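You operate a simulated robot arm through the tools that you are given. There is no shell and no other tool.

You are at the controls of a simulated two-armed robot. One attempt, no reset.

Task
Pick up the tall glass with one hand, pass it to the other hand and put it on the pouring spot. Set down upright: tall glass.
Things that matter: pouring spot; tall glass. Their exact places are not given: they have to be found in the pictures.

The check looks at the end state, three seconds after you hand in, the way a careful person would. Anything else that was tipped, shoved, dropped, spilled or broken makes it a failure.

Robot
Two 6-joint arms with two-finger parallel grippers on one trunk, on a base that drives. Base frame: it is fixed to the floor where the robot stands at the start and does not move with it; the origin is under the middle of the robot, x ahead of it, y to its left, z up. Lengths are in mm, angles in degrees, forces in N, time in s.
The left shoulder is at the start at [80, 216, 1597], the right one opposite. With the tool pointing down near the work surface each hand reaches from about 100 to 760 mm from the robot's upright axis, wherever it stands, measured 20 degrees to its own side. Places, roughly: pouring spot (18x16 cm) [800, 1540, 900]; tall glass (7x7x13 cm) [2600, 2100, 1000]. Payload 3.43 kg a hand.
The tool frame of a hand sits at the grasp point between the pads (the TCP): z along the fingers, y along the line on which they close. The tips reach 30 mm beyond it. The gripper opens to 94 mm. The fingers are 28 mm wide and 10 mm thick; the gripper's body (50 by 96 mm) begins 55 mm behind the TCP.
Orientation is that of the tool frame in the base frame, as a unit quaternion [w, x, y, z]. With the fingers straight down and closing along the base's y, the tool's x points along the base's -x, its y along +y and its z along -z.

Tools
- The arms move only by the tool play_rows. It takes "left_targets", "right_targets" or both (then of equal length, played together; a hand with none holds still); each is a list of rows, each a list of 6 numbers: the shift along the tool's x, y, z in units of 20 mm (1.0 is 20 mm), then the turn, a rotation vector about the tool's x, y, z in units of 8 degrees (1.0 is 8 degrees). In form: [[tx, ty, tz, wx, wy, wz], ...]. A call has 1 to 20 rows; each row shifts and turns the commanded pose from where the row before left it, along the tool's axes as they then stand. "left_claw" and "right_claw" are, for a hand that has rows, the finger opening in mm, from 0 to 94, set as the call begins (left out, the last holds). A call with a number of a shift or a turn outside -1 to 1 is refused whole. A row lasts 0.2 s, in which the tool goes at most 50 mm and 8.6 degrees; a call with a longer step from one row to the next is refused whole, and so is a gripper value outside its range. A pose out of reach is approached as far as the arm can. The call stops where the force on the tool passes 40 N (or 10 N more than at its start, if that is more) or the arm is blocked; 0.2 s more then pass. Each finger travels about 72 mm/s and halts on what it meets, pressing with about 28 N; the grip force reading is that of the motor and also rises with nothing between the fingers. The clock runs only during rows and for 0.2 s after the last one: add rows that do not move to give the fingers time. It gives the time, the measured TCP pose, the force on the tool (base axes), the opening and the grip force at its end, in the units of the frame above (readings bear some noise), with the torque about the TCP (base axes, N m) and any sound that the robot's microphone picked up.
- Cameras (640 x 400 px; columns grow to the right, rows downward): "scene" is now at [108.3, 5.3, 1757.1]; the picture's right is [0.09, -1.00, 0.00], its down [-0.74, -0.06, -0.67] and it looks along [0.67, 0.06, -0.74] (base axes); focal length 259 px, centre (320, 200). "left" rides on the left gripper at [76, -14, -102] in its tool frame; the picture's right is [0.18, 0.98, 0.00], its down [-0.75, 0.14, -0.64] and it looks along [-0.63, 0.12, 0.77] (tool axes); focal length 243 px, centre (320, 200). "right" rides on the right gripper at [76, 14, -103] in its tool frame; the picture's right is [-0.18, 0.98, 0.00], its down [-0.75, -0.14, -0.64] and it looks along [-0.63, -0.12, 0.77] (tool axes); focal length 243 px, centre (320, 200).
- snapshot(camera): a new picture of that camera. The clock stands still meanwhile.
- move_column(by): slides the trunk up (or, below 0, down) by that many mm; the arms and the scene camera ride with it, the base frame stays. It gives what a move gives, with no picture.
- base_move(legs): drives the robot by 1 to 6 legs, each [ahead, left, turn to the left] in mm, mm and degrees, along the robot's own axes; the way and the turn of a leg run together, so that a leg with both is an arc; at most 1500 mm and 180 degrees a leg. The arms and the cameras ride along, it lands a little off, and it stops where it bumps. It gives what a move gives.
- turn_head(pan, tilt): turns the head with the scene camera to pan (to the left, within 86 degrees either way) and tilt (down, from -29 to 69), counted from straight ahead of the robot. It gives what a move gives.
- point_at(camera, pixels): for up to 12 pixels [column, row] of the newest picture of that camera ("zoom" is the newest enlarged one), the place [x, y, z] in the base frame of the surface seen there, good to about 2 mm. The clock stands still meanwhile.
- zoom(camera, box): a new picture of the part [left, top, right, bottom] of that camera's present view, enlarged. The clock stands still meanwhile.
- sign_off(): hands the job in; it is judged then, once.

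Open the grippers and draw the arms clear of the work before you hand the job in, unless the task says otherwise.

The tools are called after "Emit:" as name(argument=value, ...) on one line, values as JSON. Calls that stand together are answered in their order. play_rows: Moves the arms, as the interface text tells. Its arguments: {"type":"object","properties":{"left_targets":{"type":"array","items":{"type":"array","items":{"type":"number"}}},"left_claw":{"type":"number"},"right_targets":{"type":"array","items":{"type":"array","items":{"type":"number"}}},"right_claw":{"type":"number"}},"required":[]} The other tools are called the same way: move_column (by) slides the trunk up or down; base_move (legs) drives the base; turn_head (pan, tilt) turns the head that bears the scene camera; snapshot (camera) takes a picture; point_at (camera, pixels) gives the place of the surface under pixels of a picture; zoom (camera, box) takes an enlarged picture of a part of a camera's view; sign_off () hands the job in.

At the start:

```text
time: 0.0
left_position: [616.2, 212.9, 1109.3]
left_ee_rot: [-0.001, 0.0, 1.0, -0.001]
left_ft_force: [-0.9, 0.1, 0.5]
left_wrist_torque: [0.03, -0.03, 0.01]
left_finger_gap: 94.2
left_grasp_force: 0.1
right_position: [407.0, -214.0, 1000.3]
right_ee_rot: [0.002, 0.0, 1.0, 0.0]
right_ft_force: [-0.5, 0.9, -0.5]
right_wrist_torque: [-0.03, -0.01, -0.03]
right_finger_gap: 93.9
right_grasp_force: 0.0
trunk travel left (down, up): [-827.0, 13.0]
robot x, y, heading: [0.5, -0.3, 0.0]
head pan, tilt: [5.0, 47.9]
```

scene: 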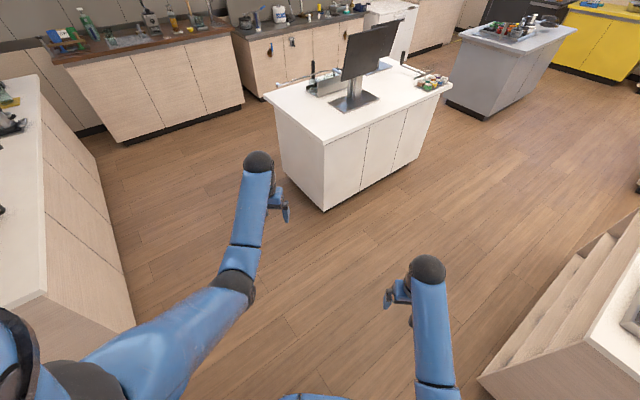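
right: 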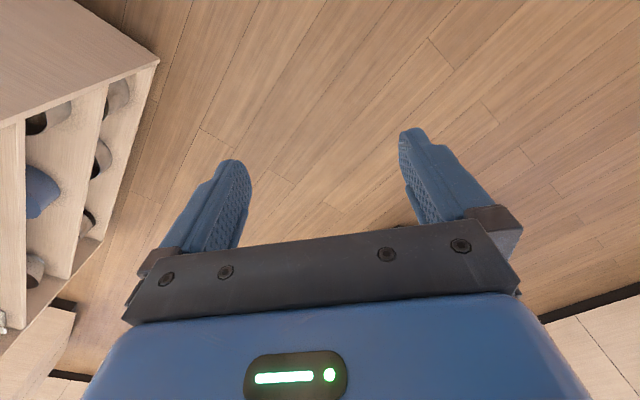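
left: 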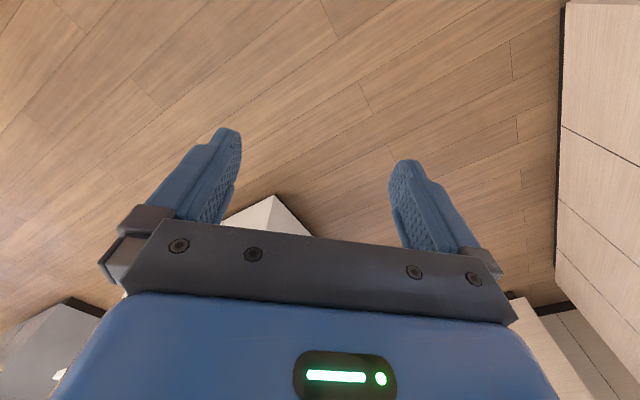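

The scene picture shows counters at the left and ahead-left; the pouring spot should be to the left and the glass on a bench ahead-left. I turn the head left to look at both.

Emit:
turn_head(pan=40, tilt=25)

Emit:
snapshot(camera="scene")

```text
time: 1.0
left_position: [616.2, 211.6, 1111.1]
left_ee_rot: [0.001, 0.0, 1.0, -0.001]
left_ft_force: [-0.4, 1.1, 0.2]
left_wrist_torque: [0.03, 0.01, -0.01]
left_finger_gap: 94.1
left_grasp_force: 0.1
right_position: [408.4, -214.4, 999.7]
right_ee_rot: [0.001, 0.0, 1.0, -0.002]
right_ft_force: [0.1, 0.2, 0.5]
right_wrist_torque: [-0.03, 0.0, 0.02]
right_finger_gap: 93.8
right_grasp_force: 0.1
trunk travel left (down, up): [-827.0, 13.0]
robot x, y, heading: [3.3, 1.7, 0.1]
head pan, tilt: [40.0, 25.0]
```

```text
taken
```

scene: 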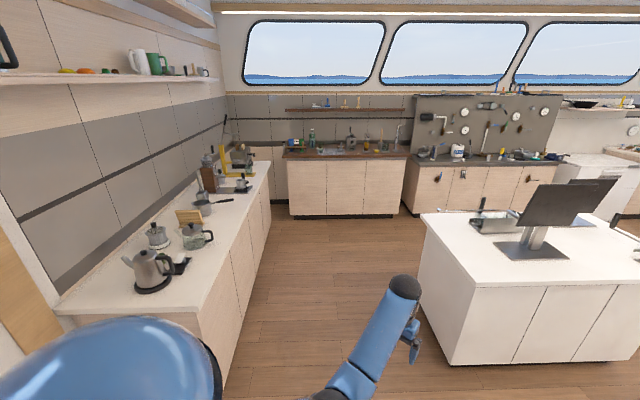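

The glass should be around pixel (320,145) on the dark-topped bench, and the pouring spot on the left counter. I zoom into both areas.

Emit:
zoom(camera="scene", box=[270, 100, 430, 200])

Emit:
zoom(camera="scene", box=[110, 130, 290, 310])

```text
4.00 times, centred on (350, 150) of scene
```

zoom: 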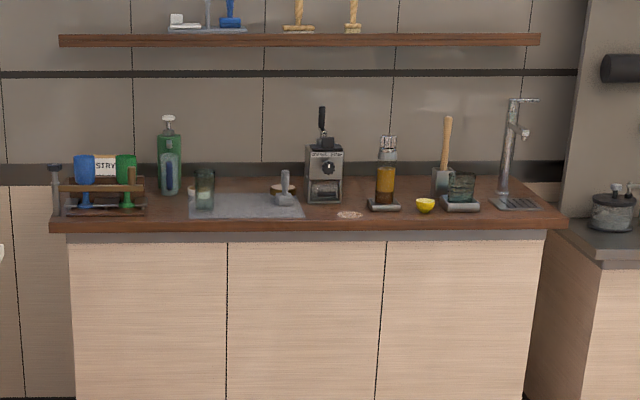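

```text
2.22 times, centred on (200, 220) of scene
```

zoom: 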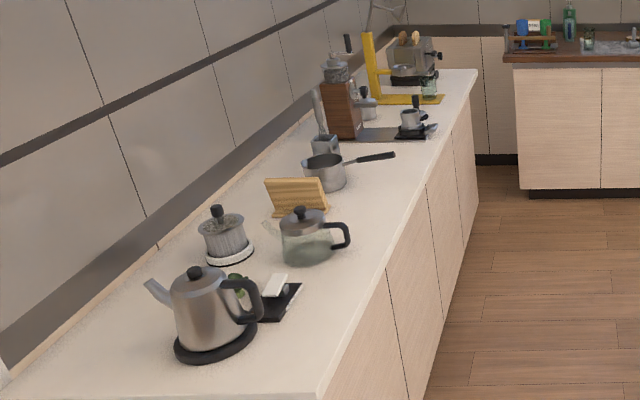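

Candidates for glasses on the dark bench: (204,190) tall and (462,187) short in the first zoom. I redo that zoom tighter and probe points.

Emit:
zoom(camera="scene", box=[280, 120, 360, 170])

Emit:
point_at(camera="zoom", pixels=[[325, 240], [325, 220], [325, 340], [260, 340], [400, 370], [560, 330], [150, 380], [300, 370]])

Emit:
zoom(camera="scene", box=[350, 120, 430, 170])

Emit:
point_at(camera="zoom", pixels=[[320, 240], [320, 340], [60, 300], [340, 330], [190, 370]])

```text
8.00 times, centred on (320, 145) of scene
```

zoom: 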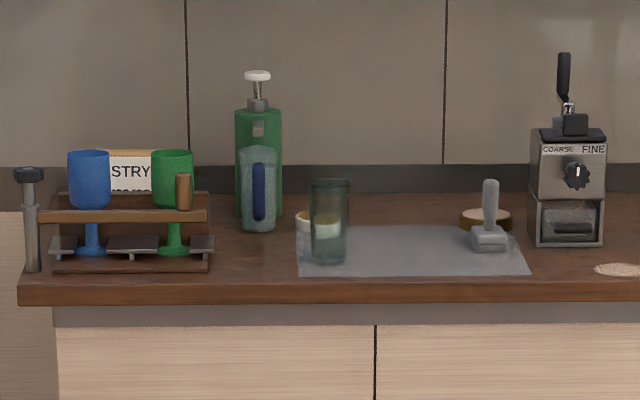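

```text
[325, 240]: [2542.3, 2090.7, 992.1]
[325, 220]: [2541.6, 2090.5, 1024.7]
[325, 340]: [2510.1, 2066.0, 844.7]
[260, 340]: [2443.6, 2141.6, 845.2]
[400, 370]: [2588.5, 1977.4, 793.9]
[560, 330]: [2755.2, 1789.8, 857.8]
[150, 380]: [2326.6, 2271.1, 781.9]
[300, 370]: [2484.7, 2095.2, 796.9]
```

```text
8.00 times, centred on (390, 145) of scene
```

zoom: 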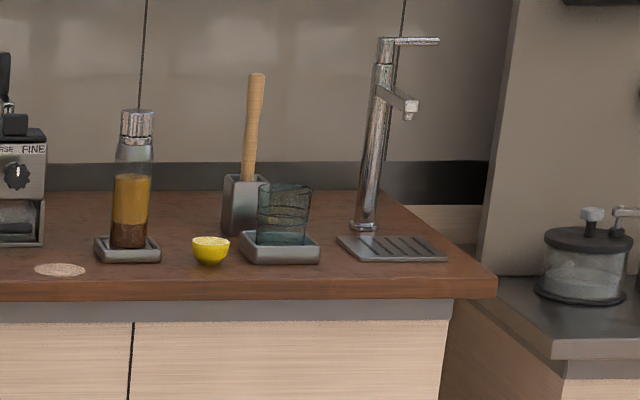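

```text
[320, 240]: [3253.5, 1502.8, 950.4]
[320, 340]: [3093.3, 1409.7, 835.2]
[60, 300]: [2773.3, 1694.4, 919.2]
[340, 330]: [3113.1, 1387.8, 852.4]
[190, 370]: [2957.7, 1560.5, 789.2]
```

The tall glass stands on a grey mat at about [2550, 2095, ~960]; now I turn the head toward the left counter to find the pouring spot.

Emit:
turn_head(pan=66, tilt=27)

Emit:
snapshot(camera="scene")

Emit:
zoom(camera="scene", box=[240, 150, 400, 250])

```text
time: 1.9
left_position: [616.7, 211.2, 1108.9]
left_ee_rot: [0.0, 0.0, 1.0, 0.001]
left_ft_force: [-0.6, -0.4, -0.5]
left_wrist_torque: [0.0, -0.01, -0.01]
left_finger_gap: 94.0
left_grasp_force: 0.1
right_position: [408.1, -213.2, 1000.0]
right_ee_rot: [0.001, -0.001, 1.0, -0.001]
right_ft_force: [-0.5, 0.7, -0.5]
right_wrist_torque: [-0.01, -0.02, -0.01]
right_finger_gap: 94.1
right_grasp_force: 0.1
trunk travel left (down, up): [-827.0, 13.0]
robot x, y, heading: [2.0, -1.5, 0.1]
head pan, tilt: [66.0, 27.0]
```

```text
taken
```

scene: 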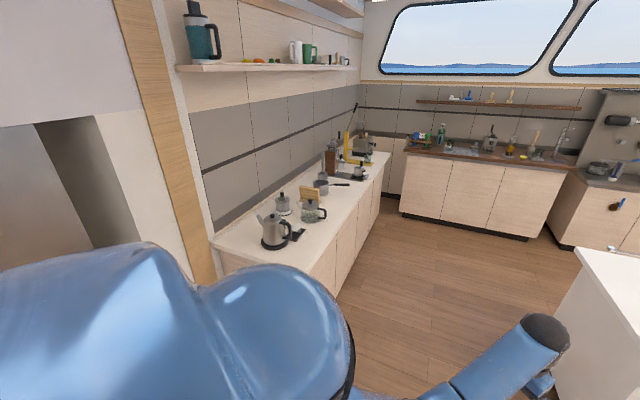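

```text
4.00 times, centred on (320, 200) of scene
```

zoom: 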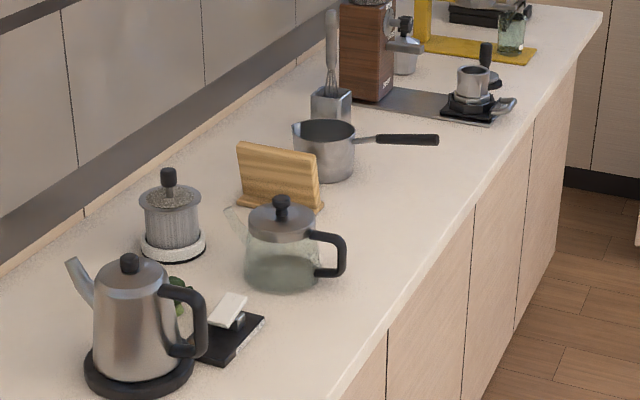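

Emit:
point_at(camera="zoom", pixels=[[135, 380], [240, 345], [285, 250], [370, 280], [280, 190], [330, 160], [450, 110], [350, 95], [510, 45], [400, 250], [210, 290], [480, 60]])

Emit:
zoom(camera="scene", box=[310, 120, 410, 185])

```text
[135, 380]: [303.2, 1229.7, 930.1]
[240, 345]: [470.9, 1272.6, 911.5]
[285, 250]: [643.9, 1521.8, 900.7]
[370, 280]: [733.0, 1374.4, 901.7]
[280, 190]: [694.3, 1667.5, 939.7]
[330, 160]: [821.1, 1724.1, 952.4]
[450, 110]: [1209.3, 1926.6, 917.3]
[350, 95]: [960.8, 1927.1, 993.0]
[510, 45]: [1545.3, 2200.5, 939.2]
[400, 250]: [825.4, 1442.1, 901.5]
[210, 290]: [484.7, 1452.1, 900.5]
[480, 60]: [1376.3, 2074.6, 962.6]
```

```text
6.15 times, centred on (360, 152) of scene
```

zoom: 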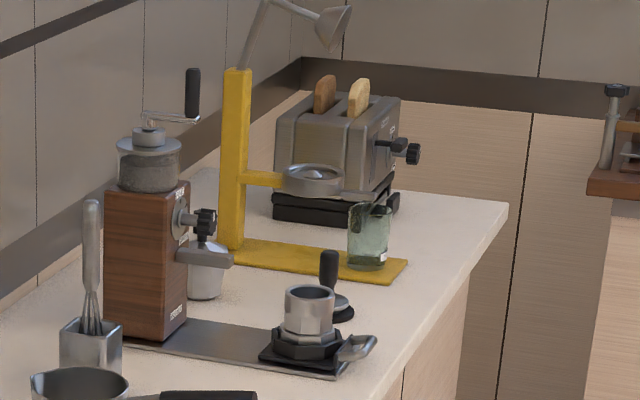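

The area around [800,1540,900] is between the glass teapot and the saucepan at zoom pixel (365,225); I zoom in tightly to look for a marking.

Emit:
zoom(camera="scene", box=[300, 170, 380, 230])

Emit:
zoom(camera="scene", box=[240, 190, 340, 265])

```text
6.67 times, centred on (340, 200) of scene
```

zoom: 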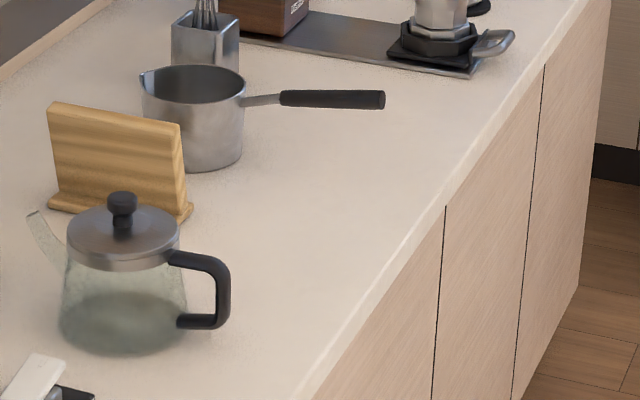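

```text
5.33 times, centred on (290, 228) of scene
```

zoom: 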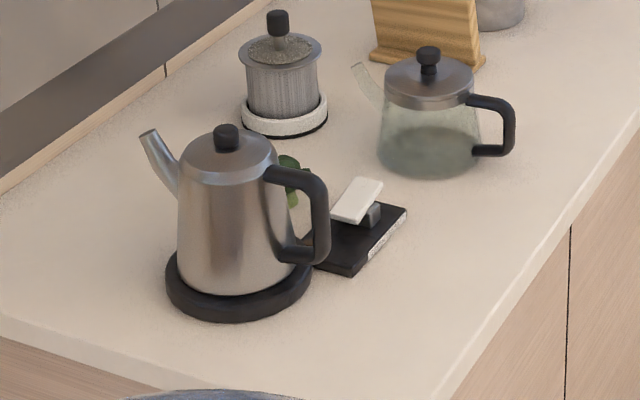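

No obvious marking is visible from here. Before driving nearer I measure the clearances: island corner, left counter edge and the dark bench edge in the current scene picture.

Emit:
point_at(camera="scene", pixels=[[578, 250], [600, 300], [336, 294], [388, 180], [400, 212], [525, 240], [440, 300], [575, 165], [560, 225], [370, 190], [300, 265], [330, 240]])

Emit:
turn_head(pan=20, tilt=30)

Emit:
snapshot(camera="scene")

```text
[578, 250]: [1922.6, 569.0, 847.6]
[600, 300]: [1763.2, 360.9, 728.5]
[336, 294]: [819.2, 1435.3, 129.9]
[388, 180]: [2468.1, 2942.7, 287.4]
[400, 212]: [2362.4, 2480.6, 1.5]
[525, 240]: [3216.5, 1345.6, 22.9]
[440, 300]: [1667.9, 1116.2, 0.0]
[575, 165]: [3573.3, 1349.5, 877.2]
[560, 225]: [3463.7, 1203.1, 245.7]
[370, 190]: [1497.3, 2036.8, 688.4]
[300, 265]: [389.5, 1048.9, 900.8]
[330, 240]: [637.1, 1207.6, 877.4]
```

```text
time: 3.0
left_position: [616.6, 212.1, 1109.9]
left_ee_rot: [0.0, 0.0, 1.0, 0.0]
left_ft_force: [0.6, -0.2, -1.1]
left_wrist_torque: [0.02, 0.04, -0.01]
left_finger_gap: 94.1
left_grasp_force: 0.0
right_position: [408.6, -214.2, 999.5]
right_ee_rot: [0.001, 0.0, 1.0, -0.001]
right_ft_force: [-0.2, 0.0, 0.1]
right_wrist_torque: [-0.03, 0.01, 0.03]
right_finger_gap: 94.0
right_grasp_force: 0.0
trunk travel left (down, up): [-827.0, 13.0]
robot x, y, heading: [0.4, -2.4, -0.2]
head pan, tilt: [20.0, 30.0]
```

```text
taken
```

scene: 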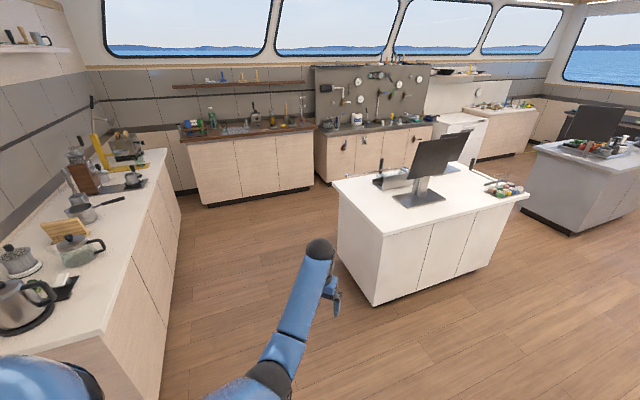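

Emit:
point_at(camera="scene", pixels=[[373, 304], [374, 240], [333, 182], [340, 240], [168, 355], [112, 345], [112, 330], [178, 240], [170, 160], [205, 200], [290, 185], [250, 280]])

```text
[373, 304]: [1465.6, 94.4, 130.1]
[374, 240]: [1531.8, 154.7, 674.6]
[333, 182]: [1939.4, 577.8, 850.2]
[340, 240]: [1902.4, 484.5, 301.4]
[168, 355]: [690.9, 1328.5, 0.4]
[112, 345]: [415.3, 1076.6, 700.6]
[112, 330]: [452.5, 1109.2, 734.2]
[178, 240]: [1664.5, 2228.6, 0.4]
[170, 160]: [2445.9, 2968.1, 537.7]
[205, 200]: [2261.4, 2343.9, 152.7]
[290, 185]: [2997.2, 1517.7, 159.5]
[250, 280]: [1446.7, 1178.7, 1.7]
```

Geometry: room is rotated about 42° – left counter's front runs along 42° at ~465 mm left of my travel line, island at ~870 mm right of it. I turn left 42° and drive ahead 1100 mm in the free corridor for a closer view of the pouring spot.

Emit:
base_move(legs=[[0, 0, 42], [1100, 0, 0]])

Emit:
turn_head(pan=55, tilt=50)

Emit:
snapshot(camera="scene")

```text
time: 10.7
left_position: [1121.3, 1330.4, 1110.3]
left_ee_rot: [0.0, -0.366, 0.931, 0.0]
left_ft_force: [0.8, 0.2, -0.1]
left_wrist_torque: [0.01, -0.01, -0.02]
left_finger_gap: 94.0
left_grasp_force: 0.0
right_position: [1258.4, 876.9, 1000.2]
right_ee_rot: [0.002, -0.366, 0.931, -0.001]
right_ft_force: [0.3, 0.0, -0.3]
right_wrist_torque: [-0.04, 0.02, 0.05]
right_finger_gap: 93.8
right_grasp_force: 0.0
trunk travel left (down, up): [-827.0, 13.0]
robot x, y, heading: [815.2, 758.4, 43.2]
head pan, tilt: [20.0, 30.0]
```

```text
time: 11.7
left_position: [1121.8, 1330.7, 1109.6]
left_ee_rot: [0.0, -0.366, 0.931, 0.0]
left_ft_force: [-0.9, -0.2, -0.2]
left_wrist_torque: [-0.01, -0.01, -0.01]
left_finger_gap: 93.9
left_grasp_force: 0.0
right_position: [1259.5, 876.8, 1000.1]
right_ee_rot: [0.0, -0.366, 0.931, -0.001]
right_ft_force: [0.0, 0.2, -0.2]
right_wrist_torque: [0.04, -0.06, 0.0]
right_finger_gap: 93.8
right_grasp_force: 0.0
trunk travel left (down, up): [-827.0, 13.0]
robot x, y, heading: [812.8, 756.7, 43.1]
head pan, tilt: [55.0, 50.0]
```

```text
taken
```

scene: 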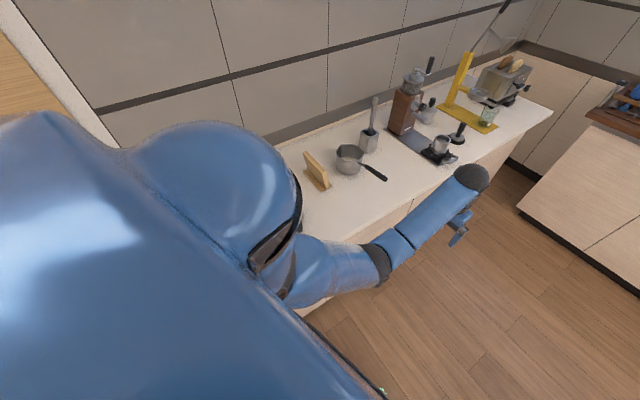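

The left shoulder blocks the view, so I slide right 300 mm away from the counter and turn to face it, keeping the left hand short of the counter edge.

Emit:
base_move(legs=[[0, -300, 0], [0, 0, 75]])

Emit:
turn_head(pan=5, tilt=42)

Emit:
snapshot(camera="scene")

```text
time: 17.0
left_position: [551.9, 981.6, 1109.8]
left_ee_rot: [0.0, 0.855, -0.518, 0.0]
left_ft_force: [0.5, 0.6, 0.6]
left_wrist_torque: [-0.02, -0.01, -0.02]
left_finger_gap: 94.3
left_grasp_force: 0.1
right_position: [1026.0, 991.2, 999.2]
right_ee_rot: [0.0, 0.854, -0.52, -0.001]
right_ft_force: [0.2, 0.6, 0.3]
right_wrist_torque: [-0.01, -0.01, 0.02]
right_finger_gap: 93.9
right_grasp_force: 0.1
trunk travel left (down, up): [-827.0, 13.0]
robot x, y, heading: [1020.4, 533.3, 117.5]
head pan, tilt: [55.0, 50.0]
```

```text
time: 18.2
left_position: [551.3, 981.2, 1109.6]
left_ee_rot: [0.0, 0.855, -0.519, 0.0]
left_ft_force: [-0.4, 0.4, 0.0]
left_wrist_torque: [-0.03, 0.0, 0.02]
left_finger_gap: 94.1
left_grasp_force: 0.0
right_position: [1024.6, 991.5, 999.5]
right_ee_rot: [-0.001, 0.855, -0.519, 0.0]
right_ft_force: [0.1, -1.0, 0.4]
right_wrist_torque: [-0.02, -0.01, -0.02]
right_finger_gap: 93.9
right_grasp_force: 0.1
trunk travel left (down, up): [-827.0, 13.0]
robot x, y, heading: [1021.1, 533.1, 117.6]
head pan, tilt: [5.0, 42.0]
```

```text
taken
```

scene: 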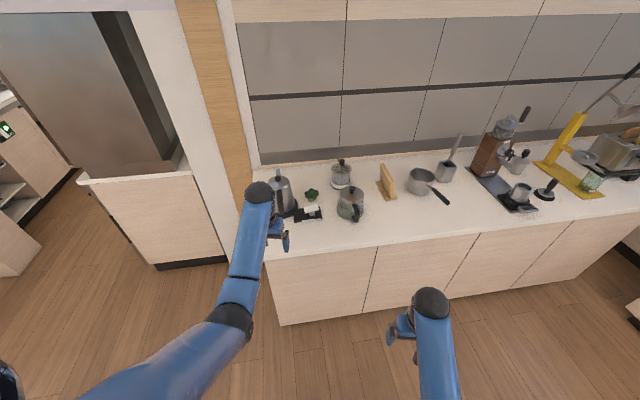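

Emit:
zoom(camera="scene", box=[320, 150, 480, 250])

Emit:
point_at(camera="zoom", pixels=[[120, 280], [270, 190], [400, 160], [480, 200], [250, 260], [350, 260], [400, 260], [350, 350], [200, 270], [500, 110], [300, 230], [560, 220]])

Emit:
zoom(camera="scene", box=[365, 180, 429, 220])

```text
4.00 times, centred on (400, 200) of scene
```

zoom: 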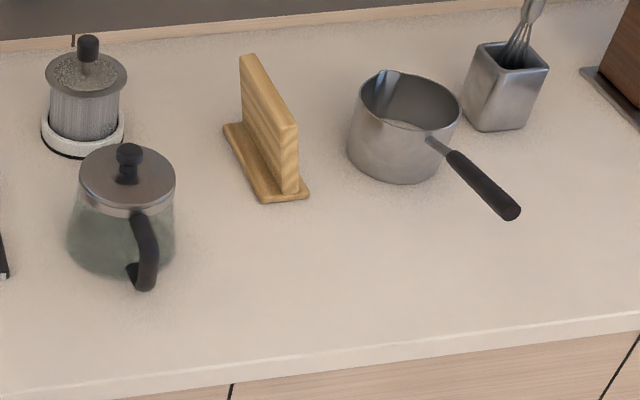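

```text
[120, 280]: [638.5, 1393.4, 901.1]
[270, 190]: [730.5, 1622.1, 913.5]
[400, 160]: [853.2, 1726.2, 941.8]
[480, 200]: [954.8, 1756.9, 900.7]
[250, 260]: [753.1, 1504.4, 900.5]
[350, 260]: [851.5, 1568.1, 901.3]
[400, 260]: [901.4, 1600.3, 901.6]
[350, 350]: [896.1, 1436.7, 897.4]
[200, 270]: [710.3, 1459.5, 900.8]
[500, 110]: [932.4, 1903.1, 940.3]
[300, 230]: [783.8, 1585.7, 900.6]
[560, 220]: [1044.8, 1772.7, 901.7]
```

```text
10.00 times, centred on (397, 200) of scene
```

zoom: 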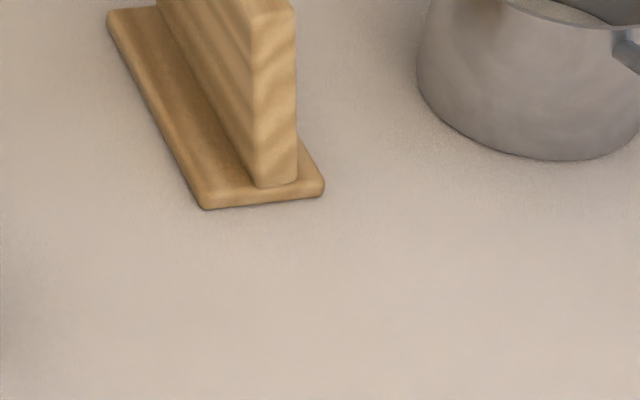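

The area around [800,1540] is bare countertop in front of the wooden divider, between teapot and saucepan, with no clear marking from here. I pull the left hand back 200 mm so that I can drive closer and look from above.

Emit:
play_rows(left_targets=[[1, 0, 0, 0, 0, 0], [1, 0, 0, 0, 0, 0], [1, 0, 0, 0, 0, 0], [1, 0, 0, 0, 0, 0], [1, 0, 0, 0, 0, 0], [1, 0, 0, 0, 0, 0], [1, 0, 0, 0, 0, 0], [1, 0, 0, 0, 0, 0], [1, 0, 0, 0, 0, 0], [1, 0, 0, 0, 0, 0]])

Emit:
base_move(legs=[[0, 0, 14.5], [0, -480, 0], [230, 0, 0]])

Emit:
turn_head(pan=0, tilt=55)

Emit:
snapshot(camera="scene")

```text
time: 20.4
left_position: [628.0, 834.2, 1035.5]
left_ee_rot: [-0.001, 0.855, -0.519, -0.002]
left_ft_force: [0.1, -0.4, -0.3]
left_wrist_torque: [-0.01, -0.02, 0.04]
left_finger_gap: 94.0
left_grasp_force: 0.1
left hand out of reach, approached as far as the arm can: row 1, 2, 3, 4, 5, 6, 7, 8, 9, 10
right_position: [1024.5, 991.8, 1000.5]
right_ee_rot: [-0.002, 0.855, -0.518, 0.0]
right_ft_force: [0.4, -0.1, 0.0]
right_wrist_torque: [0.0, 0.02, 0.02]
right_finger_gap: 94.0
right_grasp_force: 0.0
trunk travel left (down, up): [-827.0, 13.0]
robot x, y, heading: [1024.7, 534.5, 117.7]
head pan, tilt: [5.0, 42.0]
```

```text
time: 25.5
left_position: [771.6, 1219.0, 1035.9]
left_ee_rot: [-0.001, 0.913, -0.408, -0.004]
left_ft_force: [0.7, -0.7, 0.8]
left_wrist_torque: [-0.01, 0.03, -0.01]
left_finger_gap: 94.3
left_grasp_force: 0.2
right_position: [1118.0, 1469.2, 1001.5]
right_ee_rot: [-0.002, 0.913, -0.408, -0.002]
right_ft_force: [0.2, 0.4, 0.2]
right_wrist_torque: [0.06, -0.01, 0.0]
right_finger_gap: 94.0
right_grasp_force: 0.1
trunk travel left (down, up): [-827.0, 13.0]
robot x, y, heading: [1227.4, 1024.7, 131.8]
head pan, tilt: [5.0, 42.0]
```

```text
time: 26.2
left_position: [768.2, 1220.9, 1035.5]
left_ee_rot: [0.0, 0.913, -0.408, -0.002]
left_ft_force: [-0.2, 0.3, -0.6]
left_wrist_torque: [0.0, 0.0, 0.02]
left_finger_gap: 93.8
left_grasp_force: 0.1
right_position: [1115.8, 1470.8, 1000.4]
right_ee_rot: [-0.002, 0.913, -0.408, 0.0]
right_ft_force: [0.2, 0.2, -1.0]
right_wrist_torque: [0.01, 0.01, 0.05]
right_finger_gap: 94.1
right_grasp_force: 0.0
trunk travel left (down, up): [-827.0, 13.0]
robot x, y, heading: [1227.4, 1024.5, 131.7]
head pan, tilt: [0.0, 55.0]
```

```text
taken
```

scene: 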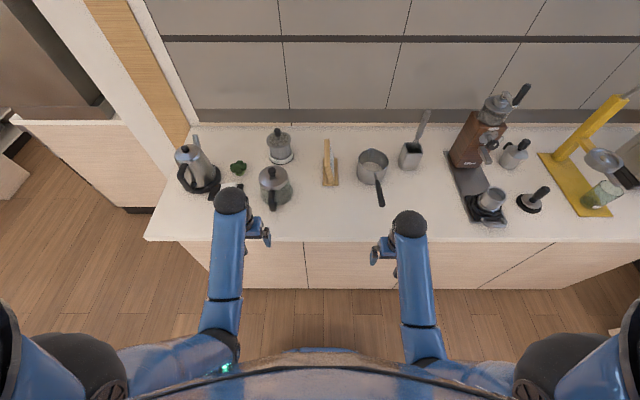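

I now see the counter from above; the spot region is between the teapot (275,187) and the pan (373,170), below the divider (330,165). I zoom in there.

Emit:
zoom(camera="scene", box=[270, 160, 398, 240])

Emit:
point_at(camera="zoom", pixels=[[300, 130], [360, 130], [100, 250], [300, 200], [300, 300], [400, 200], [400, 300], [555, 210], [300, 390], [200, 200], [250, 250], [350, 250]])

Emit:
zoom(camera="scene", box=[150, 120, 310, 240])

Emit:
zoom(camera="scene", box=[390, 90, 640, 240])

```text
5.00 times, centred on (334, 200) of scene
```

zoom: 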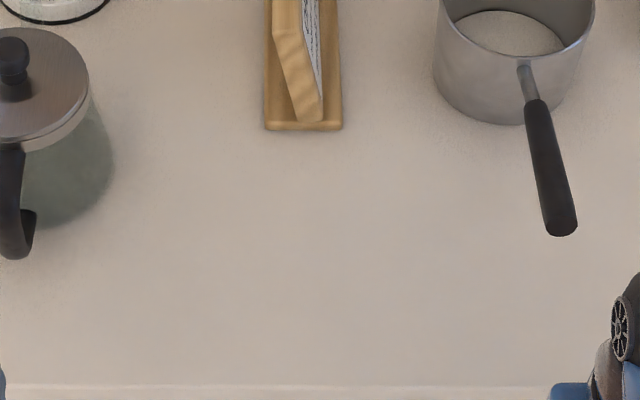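

```text
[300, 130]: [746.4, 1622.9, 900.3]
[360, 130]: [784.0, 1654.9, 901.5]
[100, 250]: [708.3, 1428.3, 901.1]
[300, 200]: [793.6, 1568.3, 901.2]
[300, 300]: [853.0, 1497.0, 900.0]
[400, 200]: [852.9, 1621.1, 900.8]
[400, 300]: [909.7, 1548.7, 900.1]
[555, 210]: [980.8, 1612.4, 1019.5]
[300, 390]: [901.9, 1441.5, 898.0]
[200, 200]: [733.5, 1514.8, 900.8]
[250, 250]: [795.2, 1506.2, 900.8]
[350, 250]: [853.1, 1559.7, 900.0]
```

```text
3.33 times, centred on (230, 180) of scene
```

zoom: 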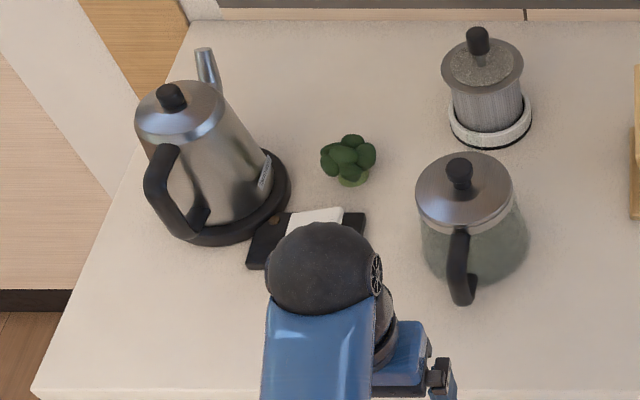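

```text
2.56 times, centred on (515, 165) of scene
```

zoom: 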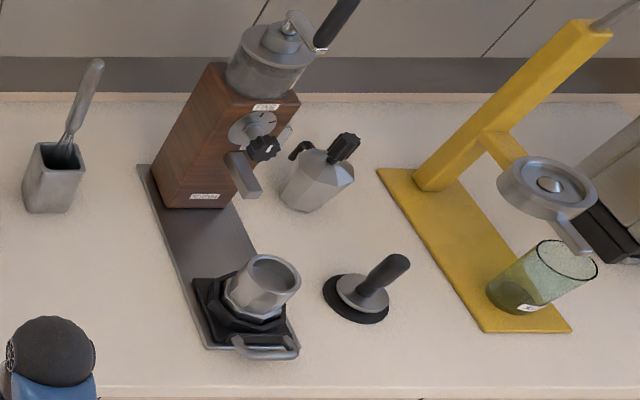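

The divider has a recipe card; the free patch in front of it spans about 34 cm by 24 cm and matches the rough place. I shift the base 190 mm left and 80 mm ahead so the right wrist camera looks at this patch from close up (right fingers stay before and above the counter).

Emit:
base_move(legs=[[0, 190, 0], [80, 0, 0]])

Emit:
snapshot(camera="right")

Emit:
turn_head(pan=0, tilt=60)

Emit:
snapshot(camera="scene")

```text
time: 28.4
left_position: [583.9, 1143.3, 1039.9]
left_ee_rot: [-0.002, 0.914, -0.406, -0.005]
left_ft_force: [0.6, -1.1, 0.2]
left_wrist_torque: [0.02, 0.1, 0.03]
left_finger_gap: 94.0
left_grasp_force: 0.0
right_position: [927.5, 1395.5, 1002.4]
right_ee_rot: [-0.002, 0.914, -0.406, -0.004]
right_ft_force: [-0.1, 0.0, -0.3]
right_wrist_torque: [0.05, 0.07, 0.02]
right_finger_gap: 94.0
right_grasp_force: 0.1
trunk travel left (down, up): [-827.0, 13.0]
robot x, y, heading: [1032.7, 953.8, 132.1]
head pan, tilt: [0.0, 55.0]
```

```text
taken
```

right: 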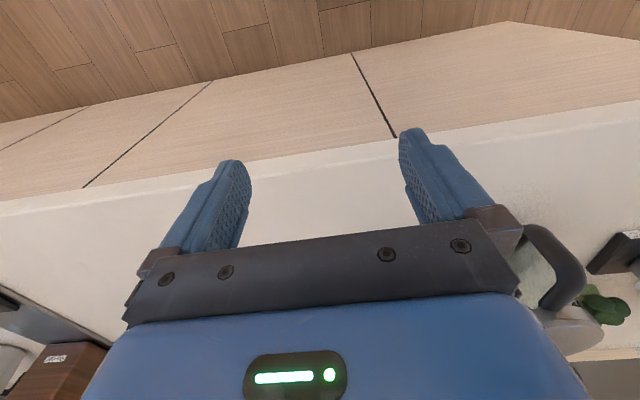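

```text
time: 29.1
left_position: [579.2, 1146.7, 1036.3]
left_ee_rot: [0.0, 0.914, -0.406, -0.002]
left_ft_force: [-0.4, -0.8, 0.7]
left_wrist_torque: [0.02, 0.01, 0.0]
left_finger_gap: 94.1
left_grasp_force: 0.1
right_position: [924.1, 1398.3, 1001.3]
right_ee_rot: [-0.001, 0.914, -0.406, -0.002]
right_ft_force: [0.9, 0.3, 0.5]
right_wrist_torque: [0.02, -0.01, 0.04]
right_finger_gap: 93.9
right_grasp_force: 0.1
trunk travel left (down, up): [-827.0, 13.0]
robot x, y, heading: [1035.7, 954.5, 132.2]
head pan, tilt: [0.0, 60.0]
```

```text
taken
```

scene: 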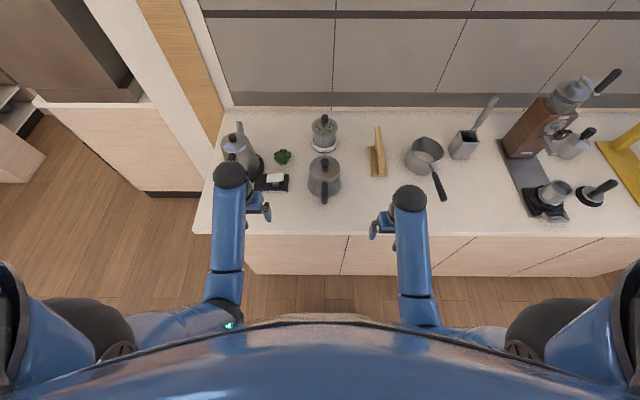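

The wrist view shows only plain countertop between the fingers at (320,190). I zoom the scene camera on the patch in front of the divider at (378,195).

Emit:
zoom(camera="scene", box=[325, 165, 421, 225])

Emit:
zoom(camera="scene", box=[350, 115, 414, 155])

```text
6.67 times, centred on (373, 195) of scene
```

zoom: 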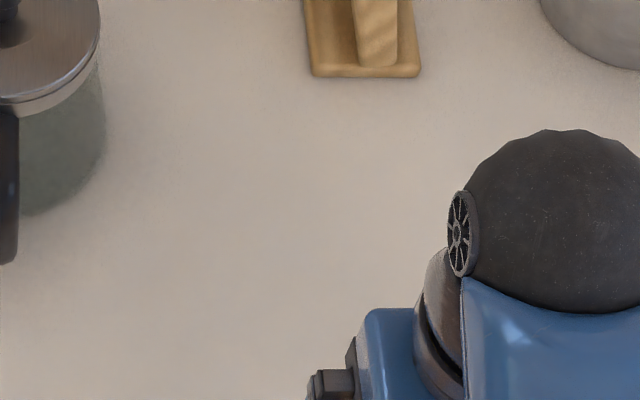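

```text
10.00 times, centred on (382, 135) of scene
```

zoom: 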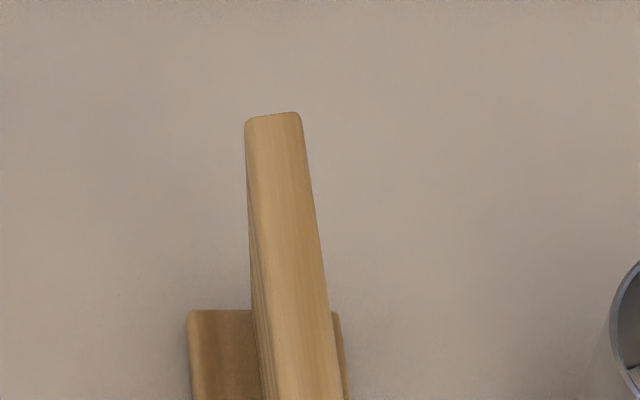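

Nothing is drawn on the counter, so the spot is the bare patch in front of the divider around [800,1540]. Now I back off, turn toward the dark bench and drive to about 670 mm short of the glass.

Emit:
base_move(legs=[[-200, 0, 0], [0, 0, -90.2], [1240, 230, 0]])

Emit:
turn_head(pan=-12, tilt=45)

Emit:
snapshot(camera="scene")

```text
time: 40.4
left_position: [2146.5, 2249.0, 1035.1]
left_ee_rot: [0.002, -0.349, 0.937, 0.0]
left_ft_force: [0.1, -0.8, 0.7]
left_wrist_torque: [0.03, 0.02, 0.01]
left_finger_gap: 94.0
left_grasp_force: 0.0
right_position: [2390.7, 1899.4, 1000.0]
right_ee_rot: [0.0, -0.35, 0.937, -0.001]
right_ft_force: [0.1, 0.5, -0.1]
right_wrist_torque: [0.01, 0.03, -0.01]
right_finger_gap: 94.1
right_grasp_force: 0.1
trunk travel left (down, up): [-827.0, 13.0]
robot x, y, heading: [1943.1, 1795.0, 40.8]
head pan, tilt: [0.0, 60.0]
```

```text
time: 41.2
left_position: [2147.2, 2249.9, 1034.5]
left_ee_rot: [0.0, -0.349, 0.937, 0.0]
left_ft_force: [-1.0, 0.0, 0.9]
left_wrist_torque: [-0.03, 0.01, -0.02]
left_finger_gap: 93.8
left_grasp_force: 0.1
right_position: [2391.3, 1900.2, 999.2]
right_ee_rot: [0.001, -0.349, 0.937, -0.001]
right_ft_force: [0.4, 0.0, 0.2]
right_wrist_torque: [0.0, -0.01, -0.03]
right_finger_gap: 93.9
right_grasp_force: 0.0
trunk travel left (down, up): [-827.0, 13.0]
robot x, y, heading: [1946.9, 1793.9, 41.0]
head pan, tilt: [-12.0, 45.0]
```

```text
taken
```

scene: 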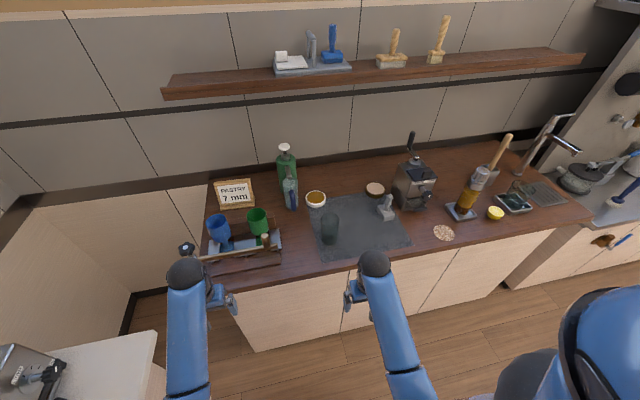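

The glass is at (330,228) on the dark mat near the front edge, with the cup rack to its left. I zoom in and measure it.

Emit:
zoom(camera="scene", box=[280, 180, 408, 260])

Emit:
point_at(camera="zoom", pixels=[[250, 260], [220, 270], [275, 270], [245, 315], [150, 330], [330, 300], [250, 370], [250, 180], [205, 250], [285, 250], [500, 150], [180, 90]])

```text
5.00 times, centred on (344, 220) of scene
```

zoom: 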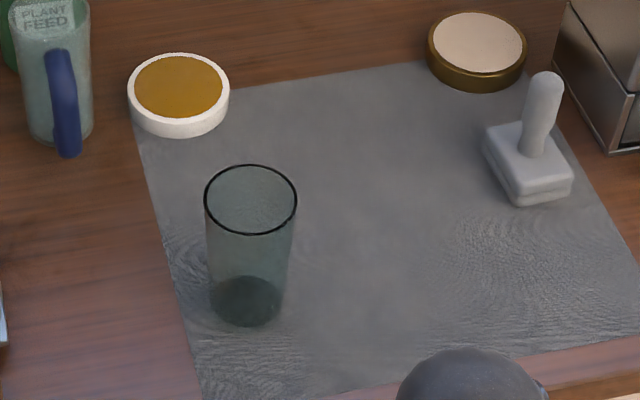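

```text
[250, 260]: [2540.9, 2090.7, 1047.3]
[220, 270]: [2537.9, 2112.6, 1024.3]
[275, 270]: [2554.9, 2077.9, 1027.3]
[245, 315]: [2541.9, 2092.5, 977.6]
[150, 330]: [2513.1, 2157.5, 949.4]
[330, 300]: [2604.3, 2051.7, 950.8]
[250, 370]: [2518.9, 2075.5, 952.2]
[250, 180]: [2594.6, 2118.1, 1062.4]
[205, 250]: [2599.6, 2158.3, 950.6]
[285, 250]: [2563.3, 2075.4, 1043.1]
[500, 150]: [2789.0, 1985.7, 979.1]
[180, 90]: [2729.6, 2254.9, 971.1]
```

Glass centre is about [2568, 2107], radius ~33 mm, standing on the mat at z≈951 (top ≈1081). I'll pick it from the side with the right hand (fingers level, low on the glass) and later take it from the top with the left; first I test whether the right hand can pitch its fingers forward here in free space.

Emit:
play_rows(right_targets=[[0, 0, 0, 0, -1, 0], [0, 0, 0, 0, -1, 0], [0, 0, 0, 0, -1, 0], [0, 0, 0, 0, -1, 0], [0, 0, 0, 0, -1, 0]], right_claw=94)

Emit:
snapshot(camera="scene")

```text
time: 42.4
left_position: [2146.8, 2249.2, 1035.1]
left_ee_rot: [0.001, -0.349, 0.937, 0.001]
left_ft_force: [-0.4, -0.4, 0.6]
left_wrist_torque: [0.05, 0.0, 0.0]
left_finger_gap: 94.2
left_grasp_force: 0.0
right_position: [2389.8, 1898.7, 999.2]
right_ee_rot: [0.321, -0.329, 0.88, 0.119]
right_ft_force: [0.3, -0.1, -0.3]
right_wrist_torque: [-0.01, -0.02, -0.01]
right_finger_gap: 94.0
right_grasp_force: 0.0
trunk travel left (down, up): [-827.0, 13.0]
robot x, y, heading: [1943.7, 1794.5, 40.9]
head pan, tilt: [-12.0, 45.0]
```

```text
taken
```

scene: 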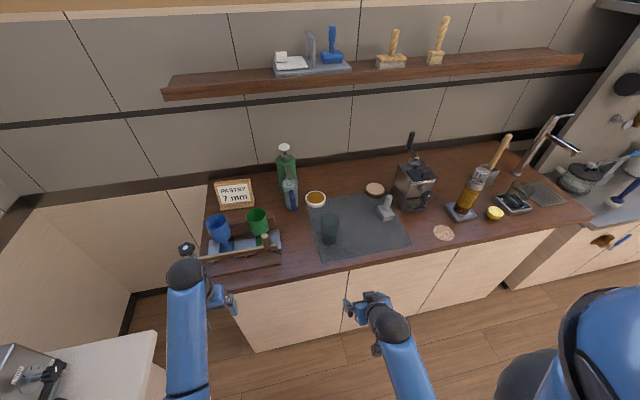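

The right hand pitched 40° cleanly, with the wrist moving back toward me. I continue with 5 more rows to 80°.

Emit:
play_rows(right_targets=[[0, 0, 0, 0, -1, 0], [0, 0, 0, 0, -1, 0], [0, 0, 0, 0, -1, 0], [0, 0, 0, 0, -1, 0], [0, 0, 0, 0, -1, 0]])

Emit:
snapshot(camera="scene")

Emit:
snapshot(camera="right")

```text
time: 43.6
left_position: [2147.6, 2249.6, 1035.0]
left_ee_rot: [0.0, -0.35, 0.937, 0.001]
left_ft_force: [-0.1, 1.2, 1.2]
left_wrist_torque: [-0.03, -0.02, 0.02]
left_finger_gap: 94.0
left_grasp_force: 0.1
right_position: [2392.5, 1900.0, 999.4]
right_ee_rot: [0.603, -0.268, 0.718, 0.224]
right_ft_force: [0.3, -0.1, -0.1]
right_wrist_torque: [0.0, 0.03, 0.02]
right_finger_gap: 94.0
right_grasp_force: 0.1
trunk travel left (down, up): [-827.0, 13.0]
robot x, y, heading: [1943.0, 1795.1, 41.2]
head pan, tilt: [-12.0, 45.0]
```

```text
taken
```

scene: 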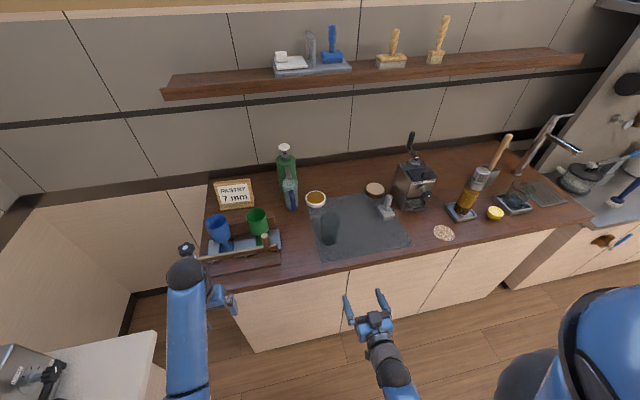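

```text
taken
```

right: 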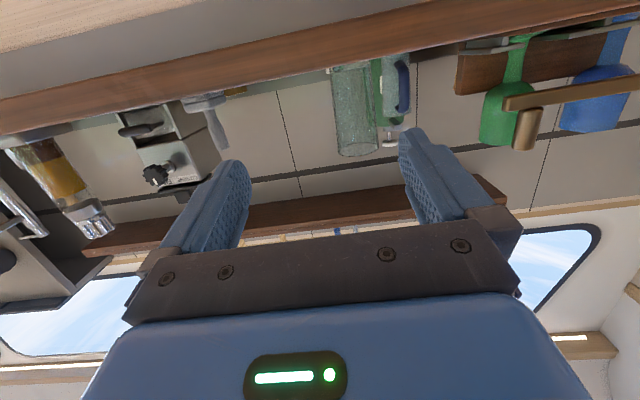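

The right hand reached 80° pitch at z≈1000 with the glass visible at (355,105) in its upside-down view. I ease the pitch to 72° and shift 40 mm left so the open fingers line up with the glass axis, still 270 mm short of it.

Emit:
play_rows(right_targets=[[0, 1, 0, 0, 1, 0], [0, 1, 0, 0, 0, 0], [0, 0, 0, 0, 0, 0]], right_claw=94)

Emit:
zoom(camera="scene", box=[260, 200, 420, 300])

Emit:
point_at(camera="zoom", pixels=[[240, 250], [320, 236], [180, 262], [262, 100], [290, 110], [262, 145], [400, 255], [340, 370], [500, 355]])

```text
time: 44.4
left_position: [2147.3, 2249.8, 1034.0]
left_ee_rot: [0.002, -0.349, 0.937, 0.0]
left_ft_force: [-0.4, 0.1, -0.4]
left_wrist_torque: [-0.01, -0.01, -0.02]
left_finger_gap: 93.9
left_grasp_force: 0.0
right_position: [2363.1, 1927.0, 985.3]
right_ee_rot: [0.531, -0.318, 0.746, 0.246]
right_ft_force: [0.2, -0.3, 0.4]
right_wrist_torque: [0.02, 0.02, 0.02]
right_finger_gap: 94.1
right_grasp_force: 0.1
right hand out of reach, approached as far as the arm can: row 1, 2
trunk travel left (down, up): [-827.0, 13.0]
robot x, y, heading: [1944.4, 1794.8, 40.8]
head pan, tilt: [-12.0, 45.0]
```

```text
4.00 times, centred on (340, 250) of scene
```

zoom: 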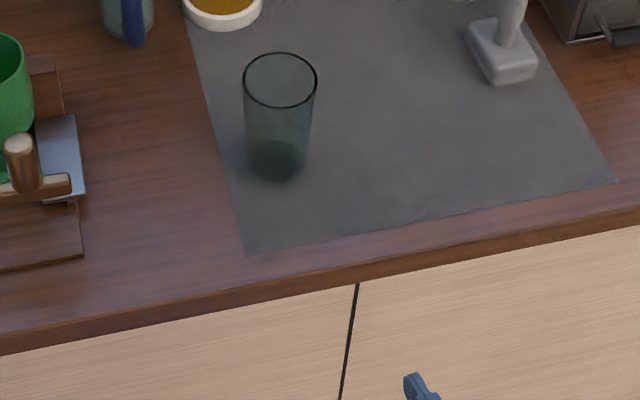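

```text
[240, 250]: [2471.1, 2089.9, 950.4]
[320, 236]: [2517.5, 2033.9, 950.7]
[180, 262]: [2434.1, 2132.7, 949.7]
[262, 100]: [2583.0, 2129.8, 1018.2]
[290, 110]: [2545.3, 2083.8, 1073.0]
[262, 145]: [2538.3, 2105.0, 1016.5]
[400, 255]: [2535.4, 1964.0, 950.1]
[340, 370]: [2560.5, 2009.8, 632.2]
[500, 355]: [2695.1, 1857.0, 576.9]
```

The lateral shift hit a fold limit of the arm (wrist too close to the shoulder), so the hand came out slightly turned. I move it forward 60 mm into easier reach and read where it lands.

Emit:
play_rows(right_targets=[[-0.309, 0, 0.951, 0, 0, 0], [-0.309, 0, 0.951, 0, 0, 0], [-0.309, 0, 0.951, 0, 0, 0], [0, 0, 0, 0, 0, 0]])

```text
time: 45.4
left_position: [2147.3, 2250.0, 1034.2]
left_ee_rot: [0.001, -0.349, 0.937, 0.001]
left_ft_force: [0.4, 0.5, 0.0]
left_wrist_torque: [0.0, 0.03, -0.01]
left_finger_gap: 93.7
left_grasp_force: 0.0
right_position: [2399.5, 1965.1, 984.7]
right_ee_rot: [0.527, -0.307, 0.761, 0.219]
right_ft_force: [-1.2, -0.5, 0.1]
right_wrist_torque: [0.02, 0.05, 0.0]
right_finger_gap: 93.9
right_grasp_force: 0.1
right hand out of reach, approached as far as the arm can: row 1
trunk travel left (down, up): [-827.0, 13.0]
robot x, y, heading: [1944.0, 1794.6, 40.8]
head pan, tilt: [-12.0, 45.0]
```

The command now starts from the reached pose: fingers point along heading 44.5°, 20° down, 220 mm from the glass axis which bears 40°. I correct yaw by −4.5°, raise 14 mm and advance 60 mm.

Emit:
play_rows(right_targets=[[-0.347, 0, 0.938, 0.528, 0, 0.195], [-0.657, 0, -0.243, 0, 0, 0], [-0.347, 0, 0.938, 0, 0, 0], [-0.347, 0, 0.938, 0, 0, 0], [0, 0, 0, 0, 0, 0]])

Emit:
snapshot(camera="right")

Emit:
snapshot(camera="scene")

```text
time: 46.6
left_position: [2146.6, 2250.5, 1035.0]
left_ee_rot: [0.001, -0.349, 0.937, 0.0]
left_ft_force: [-0.4, 0.6, -0.1]
left_wrist_torque: [0.0, -0.01, 0.0]
left_finger_gap: 94.1
left_grasp_force: 0.1
right_position: [2443.4, 2005.4, 999.3]
right_ee_rot: [0.535, -0.277, 0.773, 0.198]
right_ft_force: [0.7, 0.0, 1.4]
right_wrist_torque: [0.0, -0.04, -0.02]
right_finger_gap: 94.2
right_grasp_force: 0.1
trunk travel left (down, up): [-827.0, 13.0]
robot x, y, heading: [1945.0, 1793.4, 40.9]
head pan, tilt: [-12.0, 45.0]
```

```text
taken
```

right: 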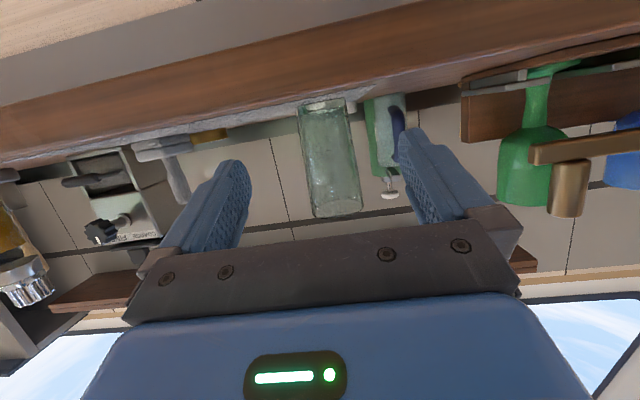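

```text
taken
```

scene: 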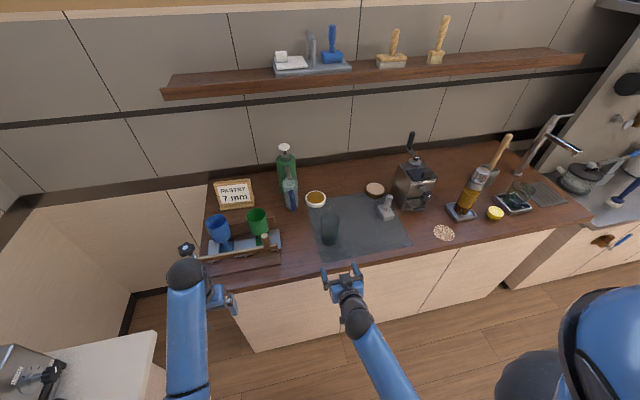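

The glass at (330,158) sits between the fingers in the wrist view. I zoom on the right hand in the scene to see what hangs under the gripper before sliding it over the bench edge.

Emit:
zoom(camera="scene", box=[290, 200, 400, 340])

Emit:
zoom(camera="scene", box=[140, 230, 260, 330])

Emit:
point_at(camera="right", pixels=[[330, 160], [310, 160], [350, 160], [330, 120], [335, 200], [300, 30], [300, 110], [400, 60]])

```text
2.86 times, centred on (345, 270) of scene
```

zoom: 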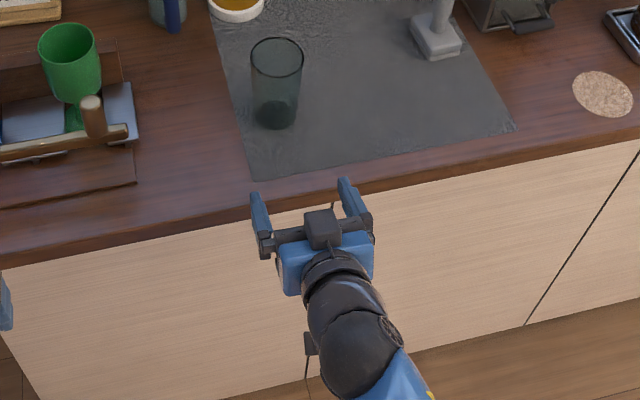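

```text
4.00 times, centred on (200, 280) of scene
```

zoom: 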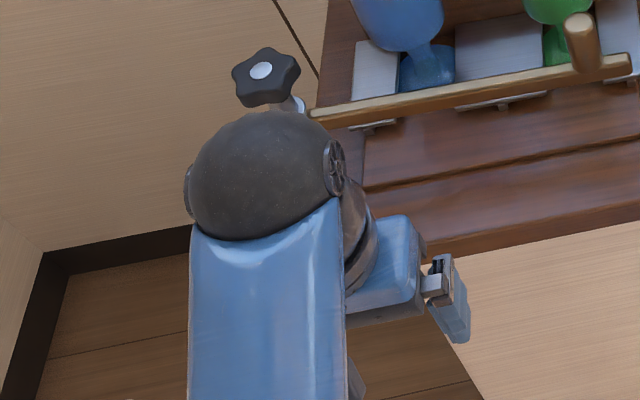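

```text
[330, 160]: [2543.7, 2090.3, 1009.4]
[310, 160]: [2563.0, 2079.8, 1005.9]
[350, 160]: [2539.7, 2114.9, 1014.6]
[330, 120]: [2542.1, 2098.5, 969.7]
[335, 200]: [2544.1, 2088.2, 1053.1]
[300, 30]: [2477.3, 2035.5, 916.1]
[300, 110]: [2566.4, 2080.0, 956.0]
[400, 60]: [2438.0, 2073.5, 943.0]
```

There is a small camera box with a cable below the hand, so I reduce the pitch to ~64° to keep it above the bench edge (front face at u≈3201), then advance 80 mm toward the glass, which lies 161 mm ahead and 3 mm right.

Emit:
play_rows(right_targets=[[-0.187, -0.13, -0.07, 0, 0.75, 0], [-0.4446, 0, 0.8957, 0, 0, 0], [-0.4446, 0, 0.8957, 0, 0, 0], [-0.4446, 0, 0.8957, 0, 0, 0], [-0.4446, 0, 0.8957, 0, 0, 0], [0, 0, 0, 0, 0, 0]])

Emit:
snapshot(camera="right")

Emit:
zoom(camera="scene", box=[280, 190, 400, 300])

```text
time: 48.0
left_position: [2147.3, 2249.5, 1035.4]
left_ee_rot: [0.001, -0.349, 0.937, 0.0]
left_ft_force: [0.5, -0.7, -0.5]
left_wrist_torque: [0.0, 0.0, 0.01]
left_finger_gap: 94.1
left_grasp_force: 0.1
right_position: [2506.1, 2056.1, 1002.6]
right_ee_rot: [0.494, -0.288, 0.8, 0.184]
right_ft_force: [-0.3, -1.4, -0.2]
right_wrist_torque: [0.0, 0.0, -0.02]
right_finger_gap: 94.2
right_grasp_force: 0.0
trunk travel left (down, up): [-827.0, 13.0]
robot x, y, heading: [1944.3, 1800.7, 40.9]
head pan, tilt: [-12.0, 45.0]
```

```text
taken
```

right: 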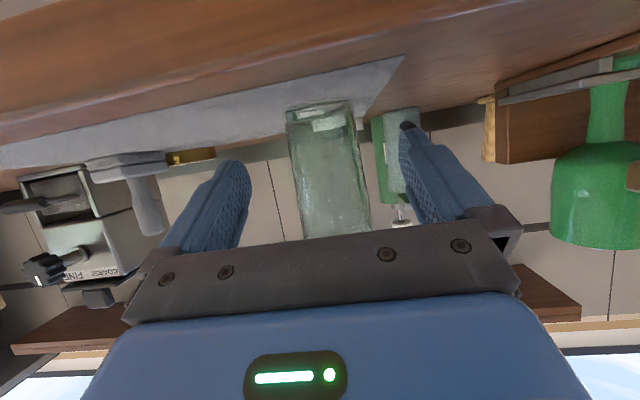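

```text
3.64 times, centred on (340, 245) of scene
```

zoom: 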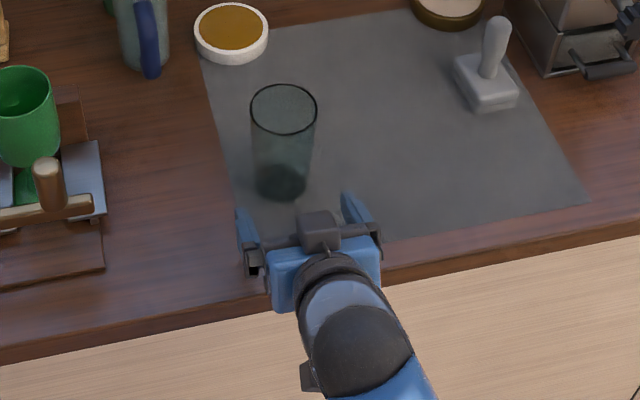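

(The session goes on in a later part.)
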